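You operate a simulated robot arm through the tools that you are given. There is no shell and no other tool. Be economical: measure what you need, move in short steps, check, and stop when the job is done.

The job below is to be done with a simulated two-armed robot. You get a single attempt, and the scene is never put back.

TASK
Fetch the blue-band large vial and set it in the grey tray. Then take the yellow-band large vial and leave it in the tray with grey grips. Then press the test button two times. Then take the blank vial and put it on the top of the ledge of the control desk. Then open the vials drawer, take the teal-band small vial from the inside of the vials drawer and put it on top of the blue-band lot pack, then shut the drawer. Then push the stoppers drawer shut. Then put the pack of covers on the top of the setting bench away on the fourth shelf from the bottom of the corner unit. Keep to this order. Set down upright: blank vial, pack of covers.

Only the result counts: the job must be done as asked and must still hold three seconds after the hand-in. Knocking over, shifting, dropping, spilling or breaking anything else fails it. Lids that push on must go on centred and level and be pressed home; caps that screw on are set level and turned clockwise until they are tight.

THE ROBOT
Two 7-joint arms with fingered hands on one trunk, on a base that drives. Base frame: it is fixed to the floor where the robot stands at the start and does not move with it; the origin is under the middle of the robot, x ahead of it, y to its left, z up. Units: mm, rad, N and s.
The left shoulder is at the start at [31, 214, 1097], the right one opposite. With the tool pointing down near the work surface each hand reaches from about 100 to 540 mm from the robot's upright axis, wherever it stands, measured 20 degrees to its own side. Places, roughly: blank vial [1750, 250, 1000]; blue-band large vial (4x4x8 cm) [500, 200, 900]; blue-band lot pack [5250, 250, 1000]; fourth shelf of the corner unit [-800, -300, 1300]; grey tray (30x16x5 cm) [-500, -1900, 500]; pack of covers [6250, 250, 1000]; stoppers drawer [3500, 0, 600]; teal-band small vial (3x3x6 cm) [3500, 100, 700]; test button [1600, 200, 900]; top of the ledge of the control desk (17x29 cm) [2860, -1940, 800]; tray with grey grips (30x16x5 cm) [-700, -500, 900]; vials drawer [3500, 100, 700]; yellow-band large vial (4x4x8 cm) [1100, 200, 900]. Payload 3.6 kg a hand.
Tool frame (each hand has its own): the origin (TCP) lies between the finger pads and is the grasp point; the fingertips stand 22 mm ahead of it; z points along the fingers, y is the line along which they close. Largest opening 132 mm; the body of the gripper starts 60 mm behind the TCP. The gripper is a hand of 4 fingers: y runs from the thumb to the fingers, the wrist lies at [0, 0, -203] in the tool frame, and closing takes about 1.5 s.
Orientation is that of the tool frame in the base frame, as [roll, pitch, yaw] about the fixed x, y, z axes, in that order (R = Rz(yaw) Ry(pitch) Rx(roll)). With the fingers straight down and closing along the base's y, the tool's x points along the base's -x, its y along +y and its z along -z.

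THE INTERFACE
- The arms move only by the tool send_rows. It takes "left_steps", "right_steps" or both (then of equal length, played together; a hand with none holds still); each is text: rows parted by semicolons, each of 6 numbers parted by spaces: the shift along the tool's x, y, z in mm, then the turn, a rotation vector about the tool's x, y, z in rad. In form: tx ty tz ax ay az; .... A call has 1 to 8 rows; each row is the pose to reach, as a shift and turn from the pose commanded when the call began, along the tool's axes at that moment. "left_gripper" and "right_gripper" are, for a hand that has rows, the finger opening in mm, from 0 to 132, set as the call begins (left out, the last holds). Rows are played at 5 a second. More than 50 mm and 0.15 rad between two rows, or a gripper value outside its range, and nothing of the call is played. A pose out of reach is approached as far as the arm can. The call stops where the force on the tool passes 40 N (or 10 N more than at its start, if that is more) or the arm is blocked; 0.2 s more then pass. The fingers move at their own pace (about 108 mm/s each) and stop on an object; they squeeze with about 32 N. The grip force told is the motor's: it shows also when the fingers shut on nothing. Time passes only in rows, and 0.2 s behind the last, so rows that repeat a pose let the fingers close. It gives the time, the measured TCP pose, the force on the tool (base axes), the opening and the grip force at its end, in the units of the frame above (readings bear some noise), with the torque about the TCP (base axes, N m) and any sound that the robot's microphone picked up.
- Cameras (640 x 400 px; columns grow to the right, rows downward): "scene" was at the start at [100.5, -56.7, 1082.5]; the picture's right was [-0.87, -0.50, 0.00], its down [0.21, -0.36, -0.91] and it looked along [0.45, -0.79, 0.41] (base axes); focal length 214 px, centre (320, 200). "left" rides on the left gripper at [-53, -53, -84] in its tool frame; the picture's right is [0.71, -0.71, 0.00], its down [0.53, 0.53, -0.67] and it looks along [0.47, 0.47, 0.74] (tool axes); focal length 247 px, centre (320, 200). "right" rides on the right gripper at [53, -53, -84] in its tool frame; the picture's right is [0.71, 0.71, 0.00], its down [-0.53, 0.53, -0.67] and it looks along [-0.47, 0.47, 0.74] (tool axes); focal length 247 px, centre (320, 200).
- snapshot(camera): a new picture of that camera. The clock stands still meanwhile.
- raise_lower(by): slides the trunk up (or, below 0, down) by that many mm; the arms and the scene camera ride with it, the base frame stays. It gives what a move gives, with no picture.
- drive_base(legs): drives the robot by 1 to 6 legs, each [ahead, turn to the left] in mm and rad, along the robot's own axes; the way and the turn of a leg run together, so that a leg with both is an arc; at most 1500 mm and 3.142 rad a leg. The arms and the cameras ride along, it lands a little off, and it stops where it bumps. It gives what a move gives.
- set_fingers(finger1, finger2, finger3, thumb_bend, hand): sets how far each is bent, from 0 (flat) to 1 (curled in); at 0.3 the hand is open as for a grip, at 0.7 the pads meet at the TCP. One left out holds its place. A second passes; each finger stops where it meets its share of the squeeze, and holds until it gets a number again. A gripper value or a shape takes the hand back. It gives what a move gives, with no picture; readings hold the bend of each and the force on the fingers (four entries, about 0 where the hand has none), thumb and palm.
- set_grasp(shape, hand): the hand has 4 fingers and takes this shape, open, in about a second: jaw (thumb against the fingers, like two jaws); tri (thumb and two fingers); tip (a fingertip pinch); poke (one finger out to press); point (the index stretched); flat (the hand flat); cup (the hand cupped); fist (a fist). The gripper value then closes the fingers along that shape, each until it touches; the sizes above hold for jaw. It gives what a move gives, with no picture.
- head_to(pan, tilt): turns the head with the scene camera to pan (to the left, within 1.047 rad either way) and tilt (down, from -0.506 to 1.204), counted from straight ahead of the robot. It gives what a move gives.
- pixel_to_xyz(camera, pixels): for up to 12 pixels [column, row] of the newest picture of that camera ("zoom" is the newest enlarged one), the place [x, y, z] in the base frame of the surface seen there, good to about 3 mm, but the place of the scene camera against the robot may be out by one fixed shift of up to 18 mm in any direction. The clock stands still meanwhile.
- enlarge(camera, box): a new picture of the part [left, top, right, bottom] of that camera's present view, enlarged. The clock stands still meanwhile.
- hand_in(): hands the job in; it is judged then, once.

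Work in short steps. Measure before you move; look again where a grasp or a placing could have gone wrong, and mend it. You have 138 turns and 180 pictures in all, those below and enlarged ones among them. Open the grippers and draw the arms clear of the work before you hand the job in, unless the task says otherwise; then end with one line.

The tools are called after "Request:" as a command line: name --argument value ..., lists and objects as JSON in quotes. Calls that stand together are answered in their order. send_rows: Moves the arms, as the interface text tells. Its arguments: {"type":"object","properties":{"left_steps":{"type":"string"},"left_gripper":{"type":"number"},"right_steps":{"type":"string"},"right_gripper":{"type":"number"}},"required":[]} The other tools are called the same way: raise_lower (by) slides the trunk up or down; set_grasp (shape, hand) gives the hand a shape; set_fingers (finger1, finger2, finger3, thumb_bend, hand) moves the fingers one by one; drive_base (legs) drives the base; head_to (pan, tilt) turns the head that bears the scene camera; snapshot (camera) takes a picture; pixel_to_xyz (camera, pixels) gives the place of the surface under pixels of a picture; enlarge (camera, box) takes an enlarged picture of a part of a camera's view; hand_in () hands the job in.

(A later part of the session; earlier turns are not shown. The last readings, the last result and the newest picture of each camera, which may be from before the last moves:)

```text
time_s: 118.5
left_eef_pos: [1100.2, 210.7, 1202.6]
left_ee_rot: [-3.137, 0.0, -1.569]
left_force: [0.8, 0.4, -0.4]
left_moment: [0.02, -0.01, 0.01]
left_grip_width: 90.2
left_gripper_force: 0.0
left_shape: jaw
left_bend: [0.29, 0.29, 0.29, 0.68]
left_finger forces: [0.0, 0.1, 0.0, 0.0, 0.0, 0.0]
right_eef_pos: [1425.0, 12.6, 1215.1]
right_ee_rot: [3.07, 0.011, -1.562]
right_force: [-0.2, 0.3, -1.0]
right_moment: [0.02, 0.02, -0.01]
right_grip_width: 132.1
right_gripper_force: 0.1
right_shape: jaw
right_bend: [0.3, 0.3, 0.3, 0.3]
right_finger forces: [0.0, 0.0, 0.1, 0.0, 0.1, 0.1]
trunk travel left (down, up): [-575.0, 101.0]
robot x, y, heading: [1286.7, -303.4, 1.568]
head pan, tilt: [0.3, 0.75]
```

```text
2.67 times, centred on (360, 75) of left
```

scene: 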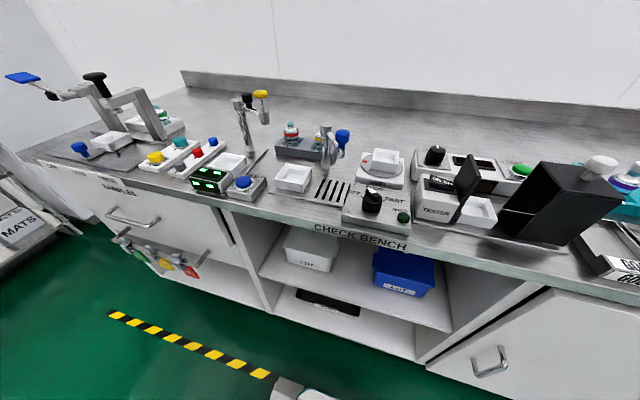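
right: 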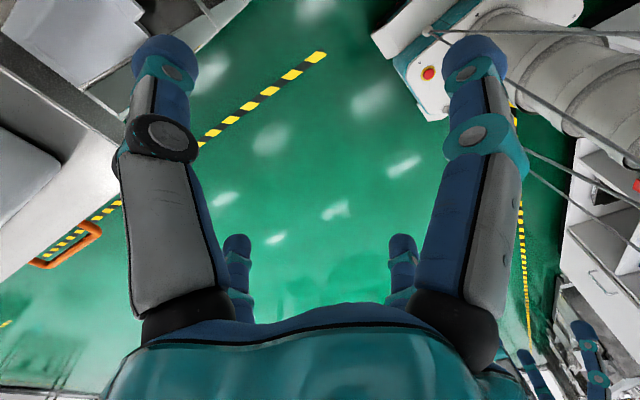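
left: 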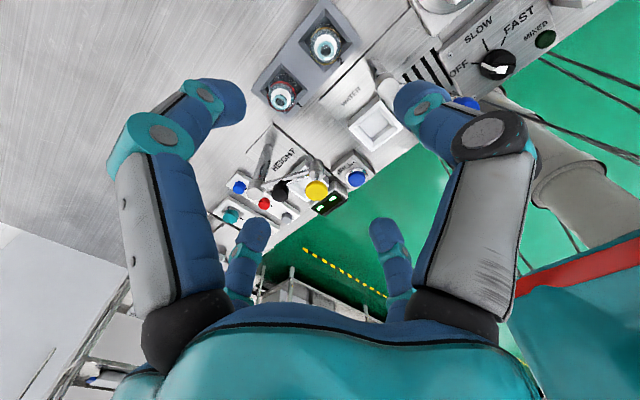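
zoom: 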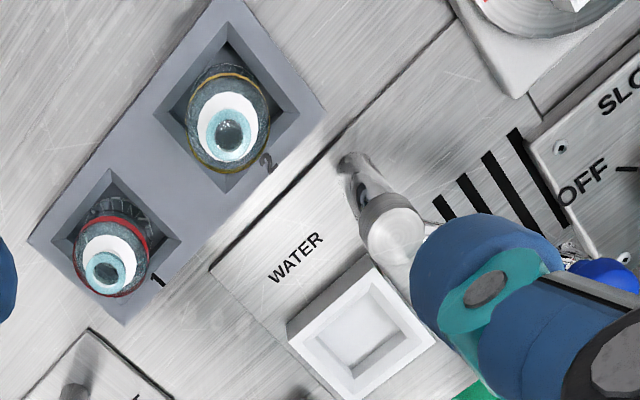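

Cap at full (326,50) gives the vial centre about (1115.5,213.5). I centre and descend to just above it.

Request:
send_rows --left_steps "-3 -15 40 0 0 0;-3 -15 80 0 0 0;-3 -15 120 0 0 0;-3 -15 160 0 0 0;-3 -15 200 0 0 0;-3 -15 217 0 0 0;-3 -15 217 0 0 0" --left_gripper 76

Request:
snapshot --camera "left"

```text
time_s: 120.1
left_eef_pos: [1118.9, 213.0, 984.6]
left_ee_rot: [-3.136, 0.0, -1.568]
left_force: [-0.7, 0.1, 0.1]
left_moment: [-0.01, 0.01, -0.03]
left_grip_width: 76.7
left_gripper_force: 0.1
left_shape: jaw
left_bend: [0.33, 0.33, 0.33, 0.7]
left_finger forces: [0.1, 0.1, 0.0, 0.1, 0.0, 0.1]
right_eef_pos: [1423.4, 11.7, 1214.0]
right_ee_rot: [3.072, 0.013, -1.563]
right_force: [-0.4, 1.1, -1.2]
right_moment: [0.02, -0.02, 0.0]
right_grip_width: 132.0
right_gripper_force: 0.1
right_shape: jaw
right_bend: [0.3, 0.3, 0.3, 0.3]
right_finger forces: [0.0, 0.0, 0.0, 0.0, 0.0, 0.0]
trunk travel left (down, up): [-575.0, 101.0]
robot x, y, heading: [1286.5, -301.8, 1.569]
head pan, tilt: [0.3, 0.75]
```

```text
130 pictures are left
```

left: 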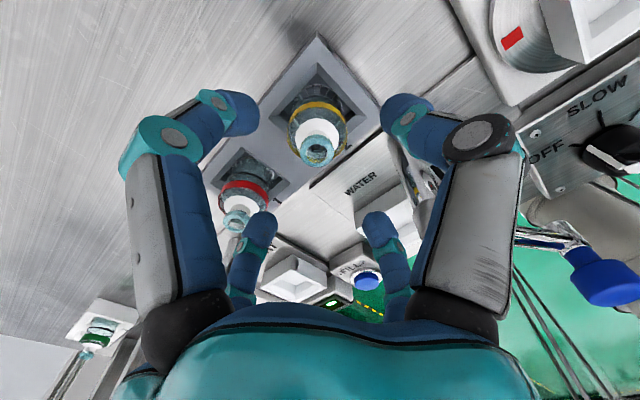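

Cap at (319,150) is well centred. I lower 73 mm and close.

Request:
send_rows --left_steps "-2 -1 25 0 0 0;-2 -1 50 0 0 0;-2 -1 73 0 0 0"

Request:
send_rows --left_steps "0 0 0 0 0 0;0 0 0 0 0 0;0 0 0 0 0 0;0 0 0 0 0 0;0 0 0 0 0 0;0 0 0 0 0 0;0 0 0 0 0 0" --left_gripper 20

Request:
snapshot --camera "left"

```text
time_s: 120.9
left_eef_pos: [1120.0, 216.3, 913.0]
left_ee_rot: [-3.136, 0.0, -1.569]
left_force: [-0.7, -0.3, 1.1]
left_moment: [0.0, 0.01, -0.02]
left_grip_width: 76.7
left_gripper_force: 0.0
left_shape: jaw
left_bend: [0.33, 0.33, 0.33, 0.7]
left_finger forces: [0.0, 0.1, 0.0, 0.0, 0.1, 0.1]
right_eef_pos: [1423.0, 12.1, 1215.7]
right_ee_rot: [3.075, 0.012, -1.562]
right_force: [-0.4, 0.5, 0.5]
right_moment: [0.03, 0.03, 0.02]
right_grip_width: 132.0
right_gripper_force: 0.0
right_shape: jaw
right_bend: [0.3, 0.3, 0.3, 0.3]
right_finger forces: [0.0, 0.1, 0.0, 0.0, 0.1, 0.0]
trunk travel left (down, up): [-575.0, 101.0]
robot x, y, heading: [1288.7, -303.4, 1.562]
head pan, tilt: [0.3, 0.75]
```

```text
time_s: 122.5
left_eef_pos: [1119.6, 215.5, 912.7]
left_ee_rot: [-3.136, 0.0, -1.571]
left_force: [-2.0, -0.7, -0.8]
left_moment: [0.01, 0.06, -0.01]
left_grip_width: 27.8
left_gripper_force: 32.2
left_shape: jaw
left_bend: [0.77, 0.49, 0.5, 0.7]
left_finger forces: [27.7, 32.3, 29.8, 0.1, 28.1, 0.0]
right_eef_pos: [1423.8, 10.8, 1214.1]
right_ee_rot: [3.072, 0.011, -1.561]
right_force: [-0.5, -0.4, 0.0]
right_moment: [0.02, 0.0, -0.01]
right_grip_width: 132.1
right_gripper_force: 0.0
right_shape: jaw
right_bend: [0.3, 0.3, 0.3, 0.3]
right_finger forces: [0.0, 0.0, 0.0, 0.1, 0.0, 0.0]
trunk travel left (down, up): [-575.0, 101.0]
robot x, y, heading: [1284.4, -304.8, 1.565]
head pan, tilt: [0.3, 0.75]
```

```text
129 pictures are left
```

left: 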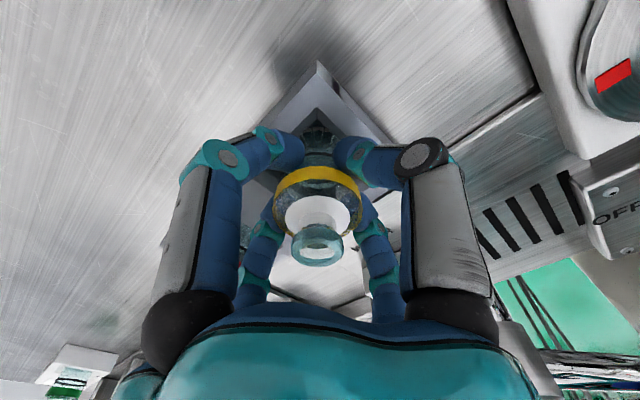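

Held. I lift it, fold back, and back away from the bench.

Request:
send_rows --left_steps "0 0 -40 0 0 0;0 0 -80 0 0 0;0 0 -120 0 0 0;0 0 -160 0 0 0;0 0 -200 0 0 0;0 0 -240 0 0 0;0 0 -275 0 0 0"

Request:
send_rows --left_steps "45 0 0 0 0 0;90 0 0 0 0 0;135 0 0 0 0 0;180 0 0 0 0 0"

Request:
drive_base --legs '[[-290, 0], [0, 0.35], [0, 0.35], [0, 0.35]]'

Request:
drive_base --legs '[[0, 0.26], [0, 0.26]]'

```text
time_s: 124.1
left_eef_pos: [1117.9, 215.5, 1191.0]
left_ee_rot: [-3.136, -0.001, -1.57]
left_force: [0.1, -0.3, -0.5]
left_moment: [-0.02, -0.02, 0.0]
left_grip_width: 28.0
left_gripper_force: 32.2
left_shape: jaw
left_bend: [0.77, 0.49, 0.5, 0.7]
left_finger forces: [28.6, 33.3, 29.9, 0.0, 28.3, 0.0]
right_eef_pos: [1424.8, 11.5, 1214.9]
right_ee_rot: [3.075, 0.013, -1.563]
right_force: [-0.6, -0.6, 0.4]
right_moment: [0.03, 0.02, 0.03]
right_grip_width: 131.8
right_gripper_force: 0.0
right_shape: jaw
right_bend: [0.3, 0.3, 0.3, 0.3]
right_finger forces: [0.0, 0.0, 0.1, 0.1, 0.1, 0.0]
trunk travel left (down, up): [-575.0, 101.0]
robot x, y, heading: [1287.7, -302.9, 1.565]
head pan, tilt: [0.3, 0.75]
```

```text
time_s: 125.1
left_eef_pos: [1118.6, 33.6, 1189.3]
left_ee_rot: [-3.137, 0.0, -1.567]
left_force: [0.2, 0.0, -0.1]
left_moment: [0.03, 0.02, 0.0]
left_grip_width: 28.1
left_gripper_force: 32.3
left_shape: jaw
left_bend: [0.77, 0.49, 0.5, 0.7]
left_finger forces: [28.4, 33.1, 29.9, 0.0, 28.2, 0.1]
right_eef_pos: [1423.7, 11.1, 1213.8]
right_ee_rot: [3.073, 0.015, -1.562]
right_force: [0.5, -0.4, 0.1]
right_moment: [0.02, 0.01, 0.05]
right_grip_width: 132.1
right_gripper_force: 0.0
right_shape: jaw
right_bend: [0.3, 0.3, 0.3, 0.3]
right_finger forces: [0.1, 0.0, 0.0, 0.0, 0.0, 0.0]
trunk travel left (down, up): [-575.0, 101.0]
robot x, y, heading: [1288.4, -303.4, 1.565]
head pan, tilt: [0.3, 0.75]
```

```text
time_s: 130.5
left_eef_pos: [903.6, -562.7, 1189.8]
left_ee_rot: [-3.13, 0.0, -0.534]
left_force: [-0.8, -0.3, 0.2]
left_moment: [0.02, -0.02, 0.01]
left_grip_width: 28.1
left_gripper_force: 32.2
left_shape: jaw
left_bend: [0.77, 0.49, 0.77, 0.7]
left_finger forces: [28.7, 33.7, 29.8, 0.0, 28.4, 0.0]
right_eef_pos: [1079.5, -311.6, 1216.1]
right_ee_rot: [3.078, 0.013, -0.527]
right_force: [0.4, -0.1, -0.7]
right_moment: [0.02, 0.01, 0.0]
right_grip_width: 131.9
right_gripper_force: 0.0
right_shape: jaw
right_bend: [0.3, 0.3, 0.3, 0.3]
right_finger forces: [0.0, 0.0, 0.1, 0.1, 0.1, 0.0]
trunk travel left (down, up): [-575.0, 101.0]
robot x, y, heading: [1306.1, -551.7, 2.624]
head pan, tilt: [0.3, 0.75]
stopped in leg 4: the robot was blocked; the commanded pose is now the measured one
```

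```text
time_s: 132.7
left_eef_pos: [964.0, -759.3, 1190.1]
left_ee_rot: [-3.135, 0.002, -0.012]
left_force: [-0.8, 0.1, -0.4]
left_moment: [0.04, -0.02, 0.01]
left_grip_width: 28.0
left_gripper_force: 32.4
left_shape: jaw
left_bend: [0.77, 0.49, 0.77, 0.7]
left_finger forces: [28.8, 33.9, 29.8, 0.0, 28.3, 0.0]
right_eef_pos: [991.7, -454.0, 1214.3]
right_ee_rot: [3.075, 0.014, -0.002]
right_force: [0.1, 0.9, -0.3]
right_moment: [0.01, -0.02, -0.01]
right_grip_width: 132.3
right_gripper_force: 0.1
right_shape: jaw
right_bend: [0.3, 0.3, 0.3, 0.3]
right_finger forces: [0.1, 0.0, 0.0, 0.1, 0.0, 0.0]
trunk travel left (down, up): [-575.0, 101.0]
robot x, y, heading: [1304.8, -527.5, -3.133]
head pan, tilt: [0.3, 0.75]
```

Heading west at (1305,-527). I check whether the right elbow hangs over the bench before driving on.

Request:
head_to --pan -1.0 --tilt 0.3

Request:
snapshot --camera "scene"

```text
time_s: 134.2
left_eef_pos: [963.3, -759.5, 1190.8]
left_ee_rot: [-3.135, -0.001, -0.012]
left_force: [-0.8, -0.5, -0.2]
left_moment: [0.02, 0.0, 0.01]
left_grip_width: 27.8
left_gripper_force: 31.9
left_shape: jaw
left_bend: [0.77, 0.49, 0.77, 0.7]
left_finger forces: [28.8, 34.1, 29.7, 0.0, 28.4, 0.0]
right_eef_pos: [991.2, -456.0, 1216.3]
right_ee_rot: [3.074, 0.013, -0.003]
right_force: [0.3, 0.5, -0.5]
right_moment: [-0.01, -0.01, -0.01]
right_grip_width: 131.9
right_gripper_force: 0.1
right_shape: jaw
right_bend: [0.3, 0.3, 0.3, 0.3]
right_finger forces: [0.0, 0.1, 0.0, 0.0, 0.1, 0.0]
trunk travel left (down, up): [-575.0, 101.0]
robot x, y, heading: [1303.5, -527.5, -3.135]
head pan, tilt: [-1.0, 0.3]
```

```text
128 pictures are left
```

scene: 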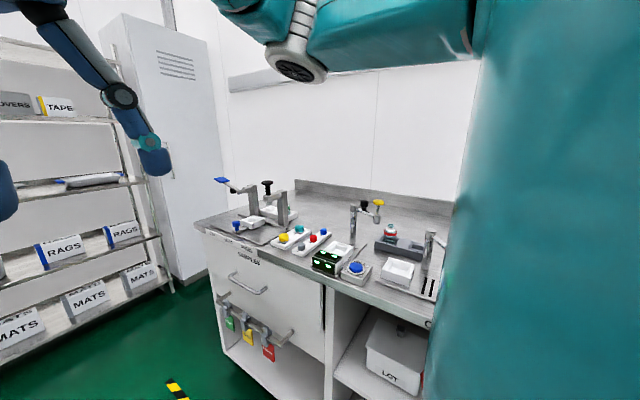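

The elbow is well above the bench items. I drive west along the bench toward the corner unit.

Request:
drive_base --legs '[[0, 0.12], [950, -0.12]]'

Request:
head_to --pan 0.0 --tilt 0.35

Request:
snapshot --camera "scene"

```text
time_s: 139.7
left_eef_pos: [17.8, -820.7, 1190.4]
left_ee_rot: [-3.135, -0.001, -0.011]
left_force: [0.6, -0.2, -0.7]
left_moment: [0.0, 0.0, -0.01]
left_grip_width: 27.9
left_gripper_force: 32.4
left_shape: jaw
left_bend: [0.77, 0.49, 0.77, 0.7]
left_finger forces: [28.9, 34.2, 29.7, 0.0, 28.3, 0.0]
right_eef_pos: [44.5, -516.1, 1215.6]
right_ee_rot: [3.072, 0.013, -0.004]
right_force: [-0.8, 0.0, -0.8]
right_moment: [-0.03, 0.0, -0.02]
right_grip_width: 131.8
right_gripper_force: 0.0
right_shape: jaw
right_bend: [0.3, 0.3, 0.3, 0.3]
right_finger forces: [0.1, 0.1, 0.1, 0.1, 0.0, 0.0]
trunk travel left (down, up): [-575.0, 101.0]
robot x, y, heading: [358.1, -590.6, -3.133]
head pan, tilt: [-1.0, 0.3]
```

```text
time_s: 141.0
left_eef_pos: [18.3, -821.0, 1190.5]
left_ee_rot: [-3.135, 0.0, -0.012]
left_force: [0.1, 0.7, -0.5]
left_moment: [0.0, 0.01, 0.0]
left_grip_width: 27.9
left_gripper_force: 31.8
left_shape: jaw
left_bend: [0.77, 0.49, 0.77, 0.7]
left_finger forces: [28.9, 34.3, 29.7, 0.1, 28.2, 0.0]
right_eef_pos: [44.6, -514.9, 1216.7]
right_ee_rot: [3.073, 0.013, -0.003]
right_force: [0.1, 0.4, -0.9]
right_moment: [0.02, 0.0, -0.02]
right_grip_width: 132.0
right_gripper_force: 0.1
right_shape: jaw
right_bend: [0.3, 0.3, 0.3, 0.3]
right_finger forces: [0.0, 0.1, 0.0, 0.0, 0.1, 0.0]
trunk travel left (down, up): [-575.0, 101.0]
robot x, y, heading: [361.4, -588.5, -3.138]
head pan, tilt: [0.0, 0.351]
```

```text
127 pictures are left
```

scene: 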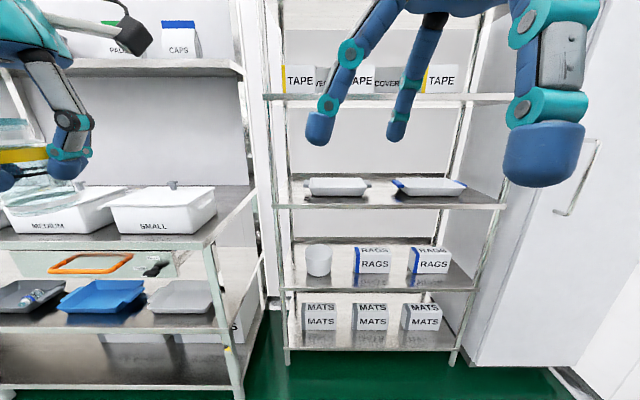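

Third shelf holds two trays: grey grips at (338,187) left, blue grips at (430,187). I measure them and the fourth shelf.

Request:
enlarge --camera "scene" --box '[260, 50, 520, 220]'

Request:
pixel_to_xyz --camera "scene" --pixels '[[338, 185], [312, 188], [366, 188], [338, 193], [338, 178], [330, 205], [300, 99], [310, 80], [490, 99], [384, 85], [500, 206], [283, 205]]'

```text
2.35 times, centred on (390, 135) of scene
```

zoom: 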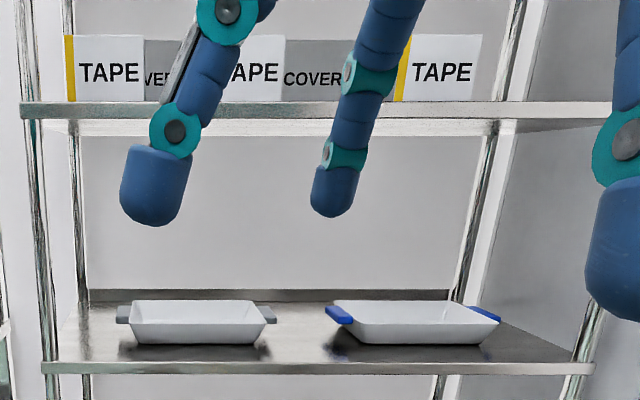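

```text
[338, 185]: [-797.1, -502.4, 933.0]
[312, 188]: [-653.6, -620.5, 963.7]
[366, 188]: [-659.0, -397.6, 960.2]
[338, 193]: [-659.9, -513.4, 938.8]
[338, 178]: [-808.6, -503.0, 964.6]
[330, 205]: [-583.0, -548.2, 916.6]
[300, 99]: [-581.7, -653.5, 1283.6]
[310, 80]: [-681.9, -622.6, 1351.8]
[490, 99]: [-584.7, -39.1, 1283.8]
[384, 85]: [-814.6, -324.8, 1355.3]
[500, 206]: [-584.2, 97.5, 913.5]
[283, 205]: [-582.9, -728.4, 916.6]
```

I measure the locker at right to see the room for the right elbow.

Request:
pixel_to_xyz --camera "scene" --pixels '[[550, 100], [500, 330], [600, 330], [580, 180], [620, 50], [480, 80], [250, 60], [200, 65]]'

Request:
raise_lower --by 36

Request:
drive_base --legs '[[0, -0.25], [280, 0.25]]'

```text
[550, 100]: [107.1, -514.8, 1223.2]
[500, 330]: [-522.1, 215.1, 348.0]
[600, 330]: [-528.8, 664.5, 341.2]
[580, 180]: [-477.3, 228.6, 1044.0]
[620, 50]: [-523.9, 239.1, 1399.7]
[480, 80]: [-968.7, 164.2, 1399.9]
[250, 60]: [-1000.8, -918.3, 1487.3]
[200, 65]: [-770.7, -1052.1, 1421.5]
```

```text
time_s: 141.8
left_eef_pos: [18.0, -821.6, 1226.4]
left_ee_rot: [-3.135, -0.002, -0.01]
left_force: [-0.1, 0.7, 0.4]
left_moment: [0.02, -0.01, 0.01]
left_grip_width: 28.0
left_gripper_force: 31.2
left_shape: jaw
left_bend: [0.77, 0.49, 0.77, 0.7]
left_finger forces: [28.9, 34.3, 29.7, 0.0, 28.3, 0.0]
right_eef_pos: [44.5, -515.2, 1251.9]
right_ee_rot: [3.073, 0.012, -0.005]
right_force: [-0.4, 0.3, -0.4]
right_moment: [-0.02, 0.0, 0.0]
right_grip_width: 132.2
right_gripper_force: 0.0
right_shape: jaw
right_bend: [0.3, 0.3, 0.3, 0.3]
right_finger forces: [0.0, 0.0, 0.0, 0.0, 0.0, 0.1]
trunk travel left (down, up): [-611.0, 65.0]
robot x, y, heading: [359.3, -586.9, -3.129]
head pan, tilt: [0.0, 0.351]
```

```text
time_s: 144.6
left_eef_pos: [-258.2, -791.0, 1226.5]
left_ee_rot: [-3.135, -0.001, -0.009]
left_force: [0.2, 0.1, -0.3]
left_moment: [0.02, -0.01, -0.02]
left_grip_width: 27.9
left_gripper_force: 31.8
left_shape: jaw
left_bend: [0.77, 0.49, 0.77, 0.7]
left_finger forces: [29.0, 34.7, 29.7, 0.1, 28.2, 0.0]
right_eef_pos: [-232.5, -485.4, 1252.1]
right_ee_rot: [3.073, 0.012, 0.001]
right_force: [-0.5, 0.2, 0.1]
right_moment: [0.01, -0.03, 0.01]
right_grip_width: 132.2
right_gripper_force: 0.1
right_shape: jaw
right_bend: [0.3, 0.3, 0.3, 0.3]
right_finger forces: [0.1, 0.1, 0.1, 0.0, 0.0, 0.0]
trunk travel left (down, up): [-611.0, 65.0]
robot x, y, heading: [85.2, -548.0, -3.136]
head pan, tilt: [0.0, 0.351]
```

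I move the right hand aside to the right and the left hand across to the tray's y, at the same time pitching it up.

Request:
send_rows --left_steps "0 -20 10 0 0 0;0 -60 20 0 0 0;0 -100 30 0 0 0;0 -145 40 0 0 0;0 -190 50 0 0 0;0 -235 60 0 0 0;0 -275 70 0 0 0;0 -290 80 0 0 0" --right_steps "0 -45 0 0 0 0;0 -90 0 0 0 0;0 -130 0 0 0 0;0 -170 0 0 0 0;0 -210 0 0 0 0;0 -250 0 0 0 0;0 -270 0 0 0 0;0 -270 0 0 0 0"

Request:
send_rows --left_steps "0 0 0 0 -0.14 0;0 0 0 0 -0.28 0;0 0 0 0 -0.42 0;0 0 0 0 -0.56 0;0 0 0 0 -0.7 0;0 0 0 0 -0.83 0;0 0 0 0 -0.83 0"

Request:
snapshot --camera "scene"

```text
time_s: 146.4
left_eef_pos: [-257.5, -499.3, 1149.0]
left_ee_rot: [-3.138, 0.001, -0.01]
left_force: [-0.3, -1.0, 0.1]
left_moment: [-0.02, -0.03, -0.01]
left_grip_width: 28.1
left_gripper_force: 31.3
left_shape: jaw
left_bend: [0.77, 0.49, 0.77, 0.7]
left_finger forces: [29.1, 35.2, 29.6, 0.0, 28.2, 0.0]
right_eef_pos: [-233.5, -213.8, 1234.5]
right_ee_rot: [3.072, 0.011, 0.002]
right_force: [0.1, 0.4, 0.8]
right_moment: [0.01, -0.01, -0.01]
right_grip_width: 131.8
right_gripper_force: 0.0
right_shape: jaw
right_bend: [0.3, 0.3, 0.3, 0.3]
right_finger forces: [0.1, 0.0, 0.0, 0.0, 0.0, 0.0]
trunk travel left (down, up): [-611.0, 65.0]
robot x, y, heading: [82.1, -545.0, -3.138]
head pan, tilt: [0.0, 0.351]
```

```text
time_s: 148.0
left_eef_pos: [-270.9, -499.6, 1157.9]
left_ee_rot: [-3.095, 0.847, 0.068]
left_force: [-0.1, 0.5, -1.1]
left_moment: [-0.01, 0.01, 0.0]
left_grip_width: 28.2
left_gripper_force: 32.0
left_shape: jaw
left_bend: [0.77, 0.49, 0.77, 0.7]
left_finger forces: [29.2, 36.3, 29.8, 0.0, 28.0, 0.0]
right_eef_pos: [-232.4, -214.9, 1234.2]
right_ee_rot: [3.073, 0.011, 0.0]
right_force: [-0.6, -0.5, -0.3]
right_moment: [0.0, 0.01, 0.0]
right_grip_width: 132.0
right_gripper_force: 0.0
right_shape: jaw
right_bend: [0.3, 0.3, 0.3, 0.3]
right_finger forces: [0.0, 0.0, 0.0, 0.0, 0.1, 0.0]
trunk travel left (down, up): [-611.0, 65.0]
robot x, y, heading: [82.0, -548.3, -3.132]
head pan, tilt: [0.0, 0.351]
```

```text
125 pictures are left
```

scene: 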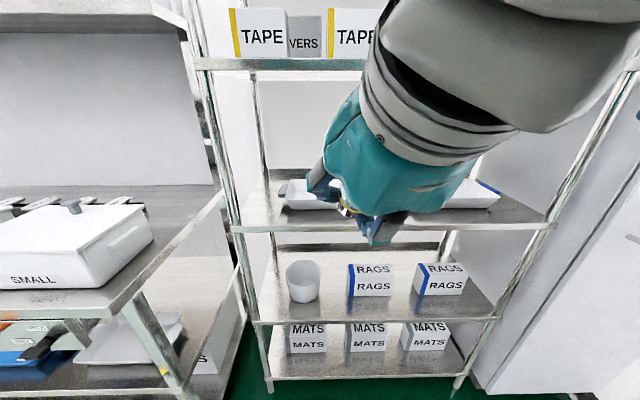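

Now I lower the hand to entry height z≈1037.

Request:
send_rows --left_steps "30 0 26 0 0 0;60 0 53 0 0 0;90 0 79 0 0 0;90 0 79 0 0 0"

Request:
drive_base --legs '[[190, 0]]'

Request:
snapshot --camera "scene"

Request:
snapshot --camera "left"

```text
time_s: 149.0
left_eef_pos: [-252.8, -497.9, 1029.2]
left_ee_rot: [-3.132, 0.827, -0.007]
left_force: [-0.1, 1.1, 0.2]
left_moment: [0.04, 0.03, 0.01]
left_grip_width: 27.8
left_gripper_force: 31.8
left_shape: jaw
left_bend: [0.77, 0.49, 0.77, 0.7]
left_finger forces: [29.3, 36.6, 30.0, 0.0, 28.0, 0.0]
right_eef_pos: [-232.0, -214.5, 1234.2]
right_ee_rot: [3.073, 0.013, 0.001]
right_force: [-0.4, -0.1, -0.3]
right_moment: [-0.02, 0.02, 0.0]
right_grip_width: 131.9
right_gripper_force: 0.0
right_shape: jaw
right_bend: [0.3, 0.3, 0.3, 0.3]
right_finger forces: [0.0, 0.1, 0.0, 0.1, 0.0, 0.0]
trunk travel left (down, up): [-611.0, 65.0]
robot x, y, heading: [82.3, -545.5, -3.131]
head pan, tilt: [0.0, 0.351]
```

```text
time_s: 150.5
left_eef_pos: [-445.5, -500.6, 1029.2]
left_ee_rot: [-3.132, 0.828, -0.005]
left_force: [-0.2, -1.1, 0.1]
left_moment: [0.0, 0.02, 0.01]
left_grip_width: 28.3
left_gripper_force: 31.6
left_shape: jaw
left_bend: [0.77, 0.49, 0.77, 0.7]
left_finger forces: [29.2, 36.6, 30.0, 0.0, 27.9, 0.0]
right_eef_pos: [-423.6, -217.2, 1233.7]
right_ee_rot: [3.073, 0.01, -0.001]
right_force: [-0.2, -0.6, 0.2]
right_moment: [0.0, -0.05, 0.0]
right_grip_width: 131.7
right_gripper_force: 0.0
right_shape: jaw
right_bend: [0.3, 0.3, 0.3, 0.3]
right_finger forces: [0.0, 0.0, 0.0, 0.0, 0.1, 0.0]
trunk travel left (down, up): [-611.0, 65.0]
robot x, y, heading: [-108.4, -548.1, -3.136]
head pan, tilt: [0.0, 0.351]
```

```text
124 pictures are left
```

scene: 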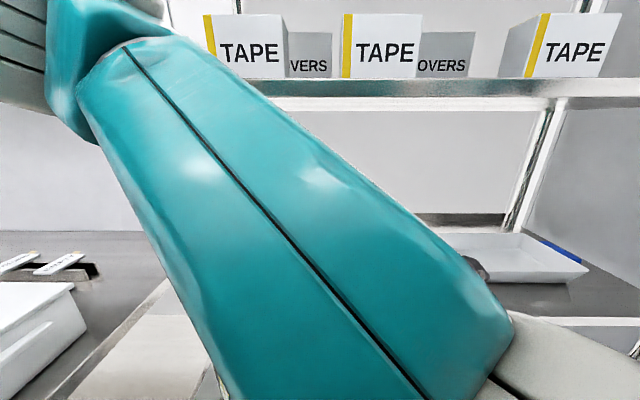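

```text
123 pictures are left
```

left: 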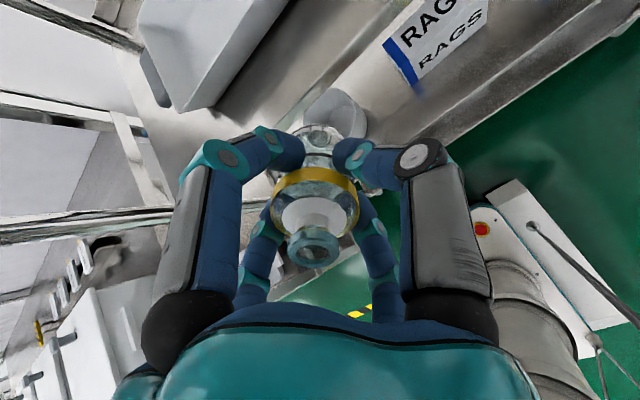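

I measure the grey-grips tray with the left camera.

Request:
pixel_to_xyz --camera "left" --pixels '[[150, 5], [185, 110], [280, 10], [155, 75], [230, 30], [215, 105], [250, 60]]'

```text
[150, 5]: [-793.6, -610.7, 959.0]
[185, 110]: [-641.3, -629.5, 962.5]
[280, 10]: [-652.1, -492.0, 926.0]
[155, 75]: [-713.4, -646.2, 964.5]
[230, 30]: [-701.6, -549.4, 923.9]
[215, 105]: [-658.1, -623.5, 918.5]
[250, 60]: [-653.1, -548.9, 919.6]
```

Tray centre is about (-720,-515), floor z≈922. I move in 262 mm at entry height.

Request:
send_rows --left_steps "-30 2 32 0 0 0;-60 4 64 0 0 0;-90 6 97 0 0 0;-120 8 129 0 0 0;-150 10 161 0 0 0;-177 10 193 0 0 0;-177 10 193 0 0 0"

Request:
snapshot --camera "left"

```text
time_s: 152.1
left_eef_pos: [-706.5, -508.1, 1032.4]
left_ee_rot: [-3.131, 0.831, -0.004]
left_force: [-0.4, -0.1, -0.1]
left_moment: [-0.02, 0.03, 0.01]
left_grip_width: 28.3
left_gripper_force: 32.5
left_shape: jaw
left_bend: [0.77, 0.49, 0.77, 0.7]
left_finger forces: [29.2, 36.7, 30.0, 0.0, 28.0, 0.0]
right_eef_pos: [-422.1, -215.7, 1234.8]
right_ee_rot: [3.075, 0.013, 0.0]
right_force: [-0.1, -0.9, -0.4]
right_moment: [0.02, -0.02, -0.02]
right_grip_width: 131.9
right_gripper_force: 0.1
right_shape: jaw
right_bend: [0.3, 0.3, 0.3, 0.3]
right_finger forces: [0.1, 0.0, 0.1, 0.0, 0.0, 0.1]
trunk travel left (down, up): [-611.0, 65.0]
robot x, y, heading: [-104.2, -549.4, -3.128]
head pan, tilt: [0.0, 0.351]
```

```text
122 pictures are left
```

left: 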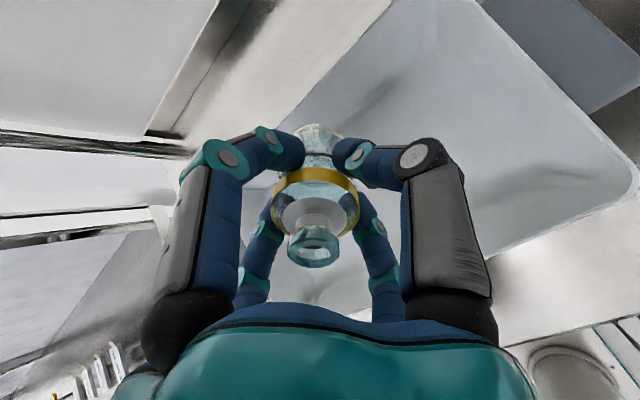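

Over the tray. I lower to z≈969 and release.

Request:
send_rows --left_steps "17 0 15 0 0 0;33 0 30 0 0 0;46 0 42 0 0 0;46 0 42 0 0 0"

Request:
send_rows --left_steps "0 0 0 0 0 0;0 0 0 0 0 0;0 0 0 0 0 0;0 0 0 0 0 0;0 0 0 0 0 0;0 0 0 0 0 0" --left_gripper 90

Request:
snapshot --camera "left"

```text
time_s: 153.1
left_eef_pos: [-707.0, -507.4, 970.6]
left_ee_rot: [-3.133, 0.834, -0.004]
left_force: [0.1, -0.6, 6.8]
left_moment: [-0.05, -0.05, 0.01]
left_grip_width: 28.1
left_gripper_force: 32.1
left_shape: jaw
left_bend: [0.77, 0.49, 0.77, 0.7]
left_finger forces: [30.7, 37.2, 33.2, 0.0, 28.4, 0.0]
right_eef_pos: [-421.3, -216.7, 1234.4]
right_ee_rot: [3.073, 0.01, 0.0]
right_force: [-0.9, 0.6, -0.5]
right_moment: [-0.01, -0.03, 0.04]
right_grip_width: 132.1
right_gripper_force: 0.1
right_shape: jaw
right_bend: [0.3, 0.3, 0.3, 0.3]
right_finger forces: [0.0, 0.0, 0.0, 0.0, 0.1, 0.1]
trunk travel left (down, up): [-611.0, 65.0]
robot x, y, heading: [-106.2, -549.4, -3.137]
head pan, tilt: [0.0, 0.351]
```

```text
time_s: 154.5
left_eef_pos: [-706.4, -506.5, 970.2]
left_ee_rot: [-3.131, 0.833, -0.003]
left_force: [-1.9, 0.4, 7.3]
left_moment: [-0.03, -0.12, 0.0]
left_grip_width: 86.0
left_gripper_force: 0.1
left_shape: jaw
left_bend: [0.29, 0.29, 0.36, 0.68]
left_finger forces: [0.0, 0.2, 7.4, 0.0, 0.1, 0.0]
right_eef_pos: [-423.0, -216.5, 1234.7]
right_ee_rot: [3.074, 0.013, 0.0]
right_force: [0.6, 0.5, -0.6]
right_moment: [0.0, 0.02, 0.03]
right_grip_width: 132.4
right_gripper_force: 0.0
right_shape: jaw
right_bend: [0.3, 0.3, 0.3, 0.3]
right_finger forces: [0.0, 0.0, 0.0, 0.0, 0.1, 0.1]
trunk travel left (down, up): [-611.0, 65.0]
robot x, y, heading: [-106.9, -547.9, -3.133]
head pan, tilt: [0.0, 0.351]
```

```text
121 pictures are left
```

left: 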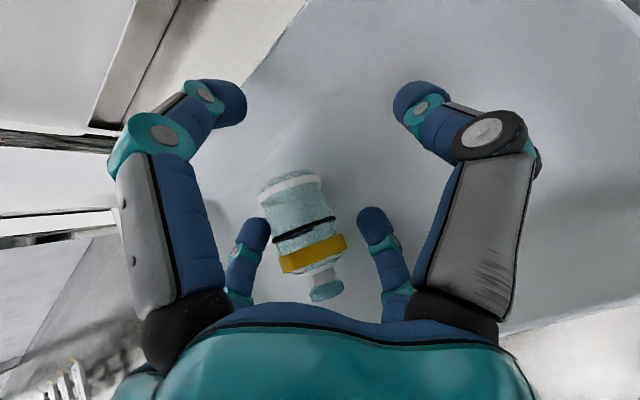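

The vial lies in the tray. I lift straight up 65 mm, then back the robot out.

Request:
send_rows --left_steps "-5 0 -5 0 0 0;-17 0 -15 0 0 0;-33 0 -30 0 0 0;-46 0 -42 0 0 0"

Request:
snapshot --camera "left"

Request:
drive_base --legs '[[-350, 0]]'

Request:
snapshot --camera "scene"

```text
time_s: 155.5
left_eef_pos: [-707.0, -506.1, 1030.6]
left_ee_rot: [-3.133, 0.83, -0.003]
left_force: [-0.3, -0.5, -0.4]
left_moment: [0.01, 0.02, 0.0]
left_grip_width: 89.7
left_gripper_force: 0.1
left_shape: jaw
left_bend: [0.29, 0.29, 0.29, 0.68]
left_finger forces: [0.0, 0.0, 0.0, 0.0, 0.0, 0.1]
right_eef_pos: [-422.3, -216.2, 1234.8]
right_ee_rot: [3.075, 0.012, 0.0]
right_force: [-0.9, 0.3, -0.1]
right_moment: [-0.01, -0.03, 0.04]
right_grip_width: 132.1
right_gripper_force: 0.1
right_shape: jaw
right_bend: [0.3, 0.3, 0.3, 0.3]
right_finger forces: [0.0, 0.0, 0.1, 0.0, 0.1, 0.0]
trunk travel left (down, up): [-611.0, 65.0]
robot x, y, heading: [-106.2, -546.6, -3.131]
head pan, tilt: [0.0, 0.351]
```

```text
120 pictures are left
```

left: 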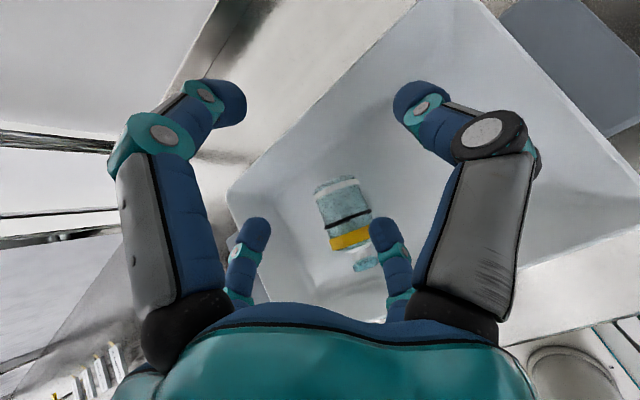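

```text
time_s: 157.8
left_eef_pos: [-356.7, -503.2, 1029.8]
left_ee_rot: [-3.133, 0.831, -0.003]
left_force: [-0.7, -0.2, -0.2]
left_moment: [0.01, 0.02, 0.01]
left_grip_width: 90.1
left_gripper_force: 0.1
left_shape: jaw
left_bend: [0.29, 0.29, 0.29, 0.68]
left_finger forces: [0.0, 0.0, 0.0, 0.1, 0.1, 0.1]
right_eef_pos: [-71.5, -213.3, 1235.0]
right_ee_rot: [3.073, 0.014, -0.001]
right_force: [-0.5, 0.7, -0.4]
right_moment: [0.0, 0.02, -0.01]
right_grip_width: 132.0
right_gripper_force: 0.0
right_shape: jaw
right_bend: [0.3, 0.3, 0.3, 0.3]
right_finger forces: [0.0, 0.0, 0.0, 0.0, 0.0, 0.0]
trunk travel left (down, up): [-611.0, 65.0]
robot x, y, heading: [240.5, -547.9, -3.131]
head pan, tilt: [0.0, 0.351]
```

```text
119 pictures are left
```

scene: 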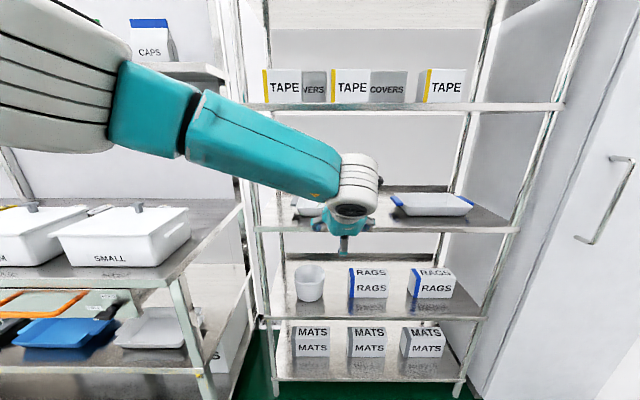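

The yellow vial lies in the tray with grey grips. I fold the left arm back upright.

Request:
send_rows --left_steps "0 0 0 0 0.14 0;0 0 0 0 0.28 0;0 0 0 0 0.42 0;0 0 0 0 0.56 0;0 0 0 0 0.7 0;0 0 0 0 0.83 0;0 0 0 0 0.83 0"

Request:
send_rows --left_steps "35 0 -20 0 0 0;70 10 -50 0 0 0;105 30 -80 0 0 0;140 60 -110 0 0 0;175 90 -140 0 0 0;210 120 -160 0 0 0;240 150 -170 0 0 0;250 170 -170 0 0 0"

Request:
drive_base --legs '[[0, -0.07], [-1350, 0]]'

```text
time_s: 159.4
left_eef_pos: [-314.7, -534.8, 1036.5]
left_ee_rot: [-3.137, 0.002, 0.02]
left_force: [-0.1, 0.2, -0.4]
left_moment: [0.03, -0.02, -0.01]
left_grip_width: 90.2
left_gripper_force: 0.1
left_shape: jaw
left_bend: [0.29, 0.29, 0.29, 0.68]
left_finger forces: [0.0, 0.1, 0.0, 0.1, 0.1, 0.0]
left hand out of reach, approached as far as the arm can: row 4, 5, 6, 7
right_eef_pos: [-72.4, -214.1, 1234.7]
right_ee_rot: [3.073, 0.012, -0.001]
right_force: [0.4, 0.5, -0.3]
right_moment: [0.0, -0.03, 0.01]
right_grip_width: 131.9
right_gripper_force: 0.0
right_shape: jaw
right_bend: [0.3, 0.3, 0.3, 0.3]
right_finger forces: [0.0, 0.0, 0.1, 0.0, 0.0, 0.0]
trunk travel left (down, up): [-611.0, 65.0]
robot x, y, heading: [244.1, -544.8, -3.13]
head pan, tilt: [0.0, 0.351]
```

```text
refused: row 3 steps farther than a row can; nothing moved
```

```text
time_s: 160.9
left_eef_pos: [-331.9, -563.5, 1048.6]
left_ee_rot: [-3.141, 0.034, 0.07]
left_force: [-0.6, 0.2, 0.3]
left_moment: [0.03, 0.03, -0.03]
left_grip_width: 90.2
left_gripper_force: 0.1
left_shape: jaw
left_bend: [0.29, 0.28, 0.29, 0.68]
left_finger forces: [0.0, 0.0, 0.1, 0.0, 0.0, 0.0]
right_eef_pos: [-30.3, -196.5, 1236.9]
right_ee_rot: [3.073, 0.012, -0.066]
right_force: [0.8, -0.5, 0.4]
right_moment: [0.02, 0.04, -0.01]
right_grip_width: 132.1
right_gripper_force: 0.1
right_shape: jaw
right_bend: [0.3, 0.3, 0.3, 0.3]
right_finger forces: [0.1, 0.0, 0.0, 0.0, 0.0, 0.1]
trunk travel left (down, up): [-611.0, 65.0]
robot x, y, heading: [260.2, -552.9, 3.09]
head pan, tilt: [0.0, 0.351]
stopped in leg 2: the robot was blocked; the commanded pose is now the measured one
```

Blocked after a few mm. I look to the right rear to see whether the right elbow is against the bench items.

Request:
head_to --pan -1.04 --tilt 0.4

Request:
snapshot --camera "scene"

Request:
snapshot --camera "right"

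Request:
snapshot --camera "left"

```text
time_s: 162.2
left_eef_pos: [-334.4, -561.5, 1048.4]
left_ee_rot: [3.141, 0.031, 0.07]
left_force: [0.5, 0.5, 0.1]
left_moment: [-0.02, 0.01, 0.03]
left_grip_width: 90.1
left_gripper_force: 0.0
left_shape: jaw
left_bend: [0.29, 0.28, 0.29, 0.68]
left_finger forces: [0.1, 0.1, 0.0, 0.1, 0.1, 0.0]
right_eef_pos: [-32.7, -194.6, 1236.6]
right_ee_rot: [3.072, 0.011, -0.065]
right_force: [-0.4, 0.8, 1.0]
right_moment: [0.03, 0.0, -0.03]
right_grip_width: 131.9
right_gripper_force: 0.1
right_shape: jaw
right_bend: [0.3, 0.3, 0.3, 0.3]
right_finger forces: [0.0, 0.0, 0.0, 0.1, 0.0, 0.0]
trunk travel left (down, up): [-611.0, 65.0]
robot x, y, heading: [257.9, -548.6, 3.091]
head pan, tilt: [-1.04, 0.4]
```

```text
118 pictures are left
```

scene: 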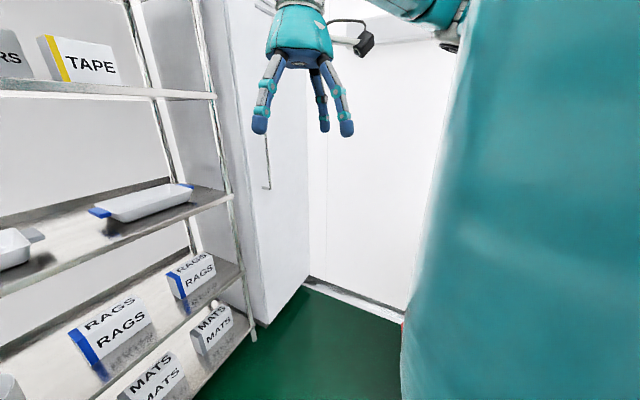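

```text
117 pictures are left
```

right: 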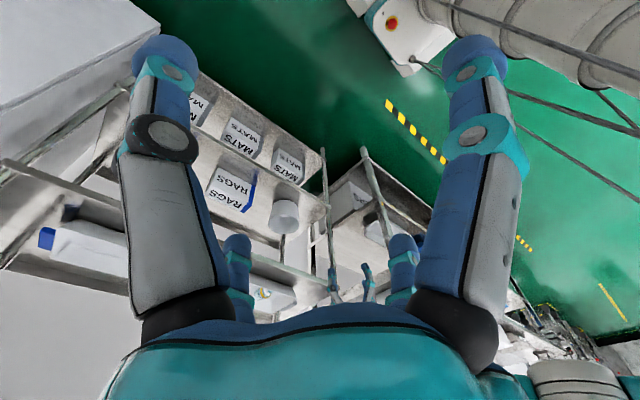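

```text
116 pictures are left
```

left: 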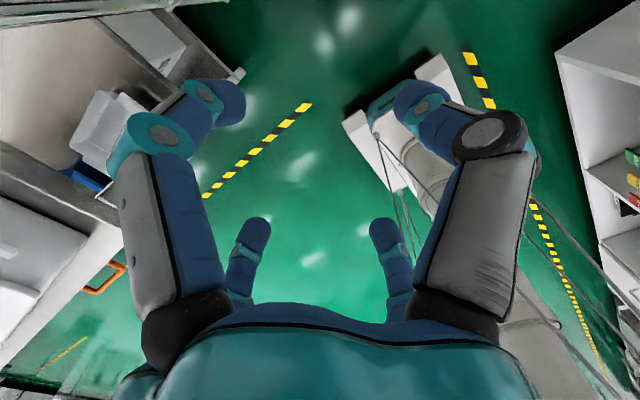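

Nothing in contact is visible; the left arm is near full stretch. I fold it in with proper steps.

Request:
send_rows --left_steps "35 0 -15 0 0 0;70 5 -35 0 0 0;105 20 -55 0 0 0;140 40 -75 0 0 0;175 60 -95 0 0 0;210 80 -115 0 0 0;240 100 -135 0 0 0;265 120 -150 0 0 0" --right_steps "0 15 0 0 0 0;0 30 0 0 0 0;0 50 0 0 0 0;0 70 0 0 0 0;0 90 0 0 0 0;0 110 0 0 0 0;0 130 0 0 0 0;0 140 0 0 0 0"

Request:
drive_base --legs '[[-700, 0]]'

```text
time_s: 163.8
left_eef_pos: [-303.8, -559.6, 1053.4]
left_ee_rot: [3.108, -0.103, 0.187]
left_force: [-0.1, -0.4, -0.3]
left_moment: [0.04, 0.03, -0.01]
left_grip_width: 89.9
left_gripper_force: 0.1
left_shape: jaw
left_bend: [0.29, 0.28, 0.29, 0.68]
left_finger forces: [0.0, 0.0, 0.0, 0.0, 0.0, 0.0]
left hand out of reach, approached as far as the arm can: row 1, 2, 3, 4, 5, 6, 7, 8
right_eef_pos: [-40.5, -321.7, 1244.9]
right_ee_rot: [3.073, 0.012, -0.066]
right_force: [0.0, -0.7, 0.0]
right_moment: [-0.02, 0.02, -0.01]
right_grip_width: 132.1
right_gripper_force: 0.0
right_shape: jaw
right_bend: [0.3, 0.3, 0.3, 0.3]
right_finger forces: [0.0, 0.0, 0.1, 0.0, 0.1, 0.1]
trunk travel left (down, up): [-611.0, 65.0]
robot x, y, heading: [259.2, -552.0, 3.087]
head pan, tilt: [-1.04, 0.4]
stopped in row 8 (left hand): the arm was blocked; the commanded pose is now the measured one
```

```text
time_s: 167.6
left_eef_pos: [388.3, -595.0, 1054.3]
left_ee_rot: [3.108, -0.1, 0.188]
left_force: [0.0, 0.2, -0.8]
left_moment: [-0.01, 0.03, -0.03]
left_grip_width: 90.5
left_gripper_force: 0.0
left_shape: jaw
left_bend: [0.29, 0.28, 0.29, 0.68]
left_finger forces: [0.1, 0.1, 0.0, 0.1, 0.0, 0.0]
right_eef_pos: [651.4, -357.1, 1245.2]
right_ee_rot: [3.072, 0.011, -0.063]
right_force: [0.5, 0.1, -0.5]
right_moment: [0.0, -0.03, 0.01]
right_grip_width: 132.1
right_gripper_force: 0.1
right_shape: jaw
right_bend: [0.3, 0.3, 0.3, 0.3]
right_finger forces: [0.0, 0.0, 0.1, 0.0, 0.0, 0.0]
trunk travel left (down, up): [-611.0, 65.0]
robot x, y, heading: [951.5, -587.3, 3.091]
head pan, tilt: [-1.04, 0.4]
```

The robot moved, but the left arm is at a joint limit. I try moving the hand to the robot's left, where it has more freedom.

Request:
send_rows --left_steps "0 25 0 0 0 0;0 50 0 0 0 0;0 75 0 0 0 0;0 100 0 0 0 0;0 125 0 0 0 0;0 150 0 0 0 0"

Request:
head_to --pan 0.2 --tilt 0.3

Request:
snapshot --camera "scene"

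```text
time_s: 169.0
left_eef_pos: [342.9, -726.0, 1045.2]
left_ee_rot: [3.107, -0.102, 0.188]
left_force: [0.5, -0.2, -0.3]
left_moment: [0.0, 0.0, 0.0]
left_grip_width: 90.1
left_gripper_force: 0.1
left_shape: jaw
left_bend: [0.29, 0.28, 0.29, 0.68]
left_finger forces: [0.0, 0.0, 0.1, 0.0, 0.1, 0.1]
left hand out of reach, approached as far as the arm can: row 1, 2, 3, 4, 5, 6
right_eef_pos: [650.0, -358.1, 1245.7]
right_ee_rot: [3.071, 0.011, -0.062]
right_force: [-0.4, -0.6, 0.5]
right_moment: [0.02, 0.02, -0.01]
right_grip_width: 132.1
right_gripper_force: 0.0
right_shape: jaw
right_bend: [0.3, 0.3, 0.3, 0.3]
right_finger forces: [0.0, 0.0, 0.0, 0.1, 0.0, 0.0]
trunk travel left (down, up): [-611.0, 65.0]
robot x, y, heading: [951.7, -586.6, 3.096]
head pan, tilt: [-1.04, 0.4]
```

```text
time_s: 170.5
left_eef_pos: [342.5, -724.9, 1046.3]
left_ee_rot: [3.11, -0.103, 0.188]
left_force: [0.4, 0.6, -0.4]
left_moment: [-0.04, 0.04, 0.03]
left_grip_width: 90.1
left_gripper_force: 0.1
left_shape: jaw
left_bend: [0.29, 0.28, 0.29, 0.68]
left_finger forces: [0.1, 0.0, 0.1, 0.0, 0.1, 0.0]
right_eef_pos: [650.9, -358.3, 1245.6]
right_ee_rot: [3.074, 0.011, -0.063]
right_force: [-0.2, -0.4, 0.5]
right_moment: [-0.03, 0.02, 0.01]
right_grip_width: 132.4
right_gripper_force: 0.0
right_shape: jaw
right_bend: [0.3, 0.3, 0.3, 0.3]
right_finger forces: [0.0, 0.1, 0.0, 0.0, 0.0, 0.1]
trunk travel left (down, up): [-611.0, 65.0]
robot x, y, heading: [952.0, -582.7, 3.093]
head pan, tilt: [0.201, 0.3]
```

```text
115 pictures are left
```

scene: 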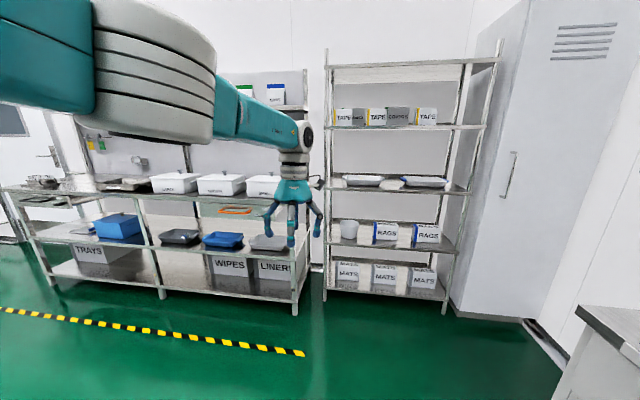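

The wrist seems near its bend limit with the arm stretched. I pitch the hand forward a bit, then pull it back, then level it.

Request:
send_rows --left_steps "0 0 0 0 -0.14 0;0 0 0 0 -0.28 0;0 0 0 0 -0.42 0;0 0 0 0 -0.55 0;0 0 0 0 -0.55 0"

Request:
send_rows --left_steps "30 0 -20 0 0 0;60 0 -40 0 0 0;90 0 -60 0 0 0;120 0 -80 0 0 0;150 0 -100 0 0 0;180 0 -120 0 0 0;200 0 -135 0 0 0"

```text
time_s: 171.7
left_eef_pos: [339.9, -726.5, 1044.8]
left_ee_rot: [3.105, 0.449, 0.171]
left_force: [0.3, 0.6, 0.0]
left_moment: [-0.02, -0.06, -0.01]
left_grip_width: 90.1
left_gripper_force: 0.1
left_shape: jaw
left_bend: [0.29, 0.28, 0.29, 0.68]
left_finger forces: [0.0, 0.0, 0.0, 0.1, 0.0, 0.0]
left hand out of reach, approached as far as the arm can: row 1, 2, 3
right_eef_pos: [650.2, -357.3, 1245.4]
right_ee_rot: [3.072, 0.011, -0.064]
right_force: [-0.9, -0.3, 0.4]
right_moment: [0.0, -0.05, -0.03]
right_grip_width: 132.2
right_gripper_force: 0.0
right_shape: jaw
right_bend: [0.3, 0.3, 0.3, 0.3]
right_finger forces: [0.1, 0.1, 0.1, 0.0, 0.0, 0.0]
trunk travel left (down, up): [-611.0, 65.0]
robot x, y, heading: [951.9, -583.5, 3.093]
head pan, tilt: [0.201, 0.3]
```

```text
time_s: 173.3
left_eef_pos: [576.7, -679.1, 1081.9]
left_ee_rot: [3.105, 0.449, 0.172]
left_force: [-0.4, -0.4, 0.0]
left_moment: [-0.01, -0.01, 0.01]
left_grip_width: 90.0
left_gripper_force: 0.1
left_shape: jaw
left_bend: [0.29, 0.28, 0.29, 0.68]
left_finger forces: [0.1, 0.0, 0.1, 0.1, 0.0, 0.0]
right_eef_pos: [651.8, -358.8, 1246.3]
right_ee_rot: [3.072, 0.011, -0.063]
right_force: [0.9, -0.6, 0.2]
right_moment: [-0.01, 0.04, 0.02]
right_grip_width: 132.0
right_gripper_force: 0.1
right_shape: jaw
right_bend: [0.3, 0.3, 0.3, 0.3]
right_finger forces: [0.0, 0.1, 0.0, 0.0, 0.0, 0.0]
trunk travel left (down, up): [-611.0, 65.0]
robot x, y, heading: [952.4, -587.1, 3.092]
head pan, tilt: [0.201, 0.3]
```

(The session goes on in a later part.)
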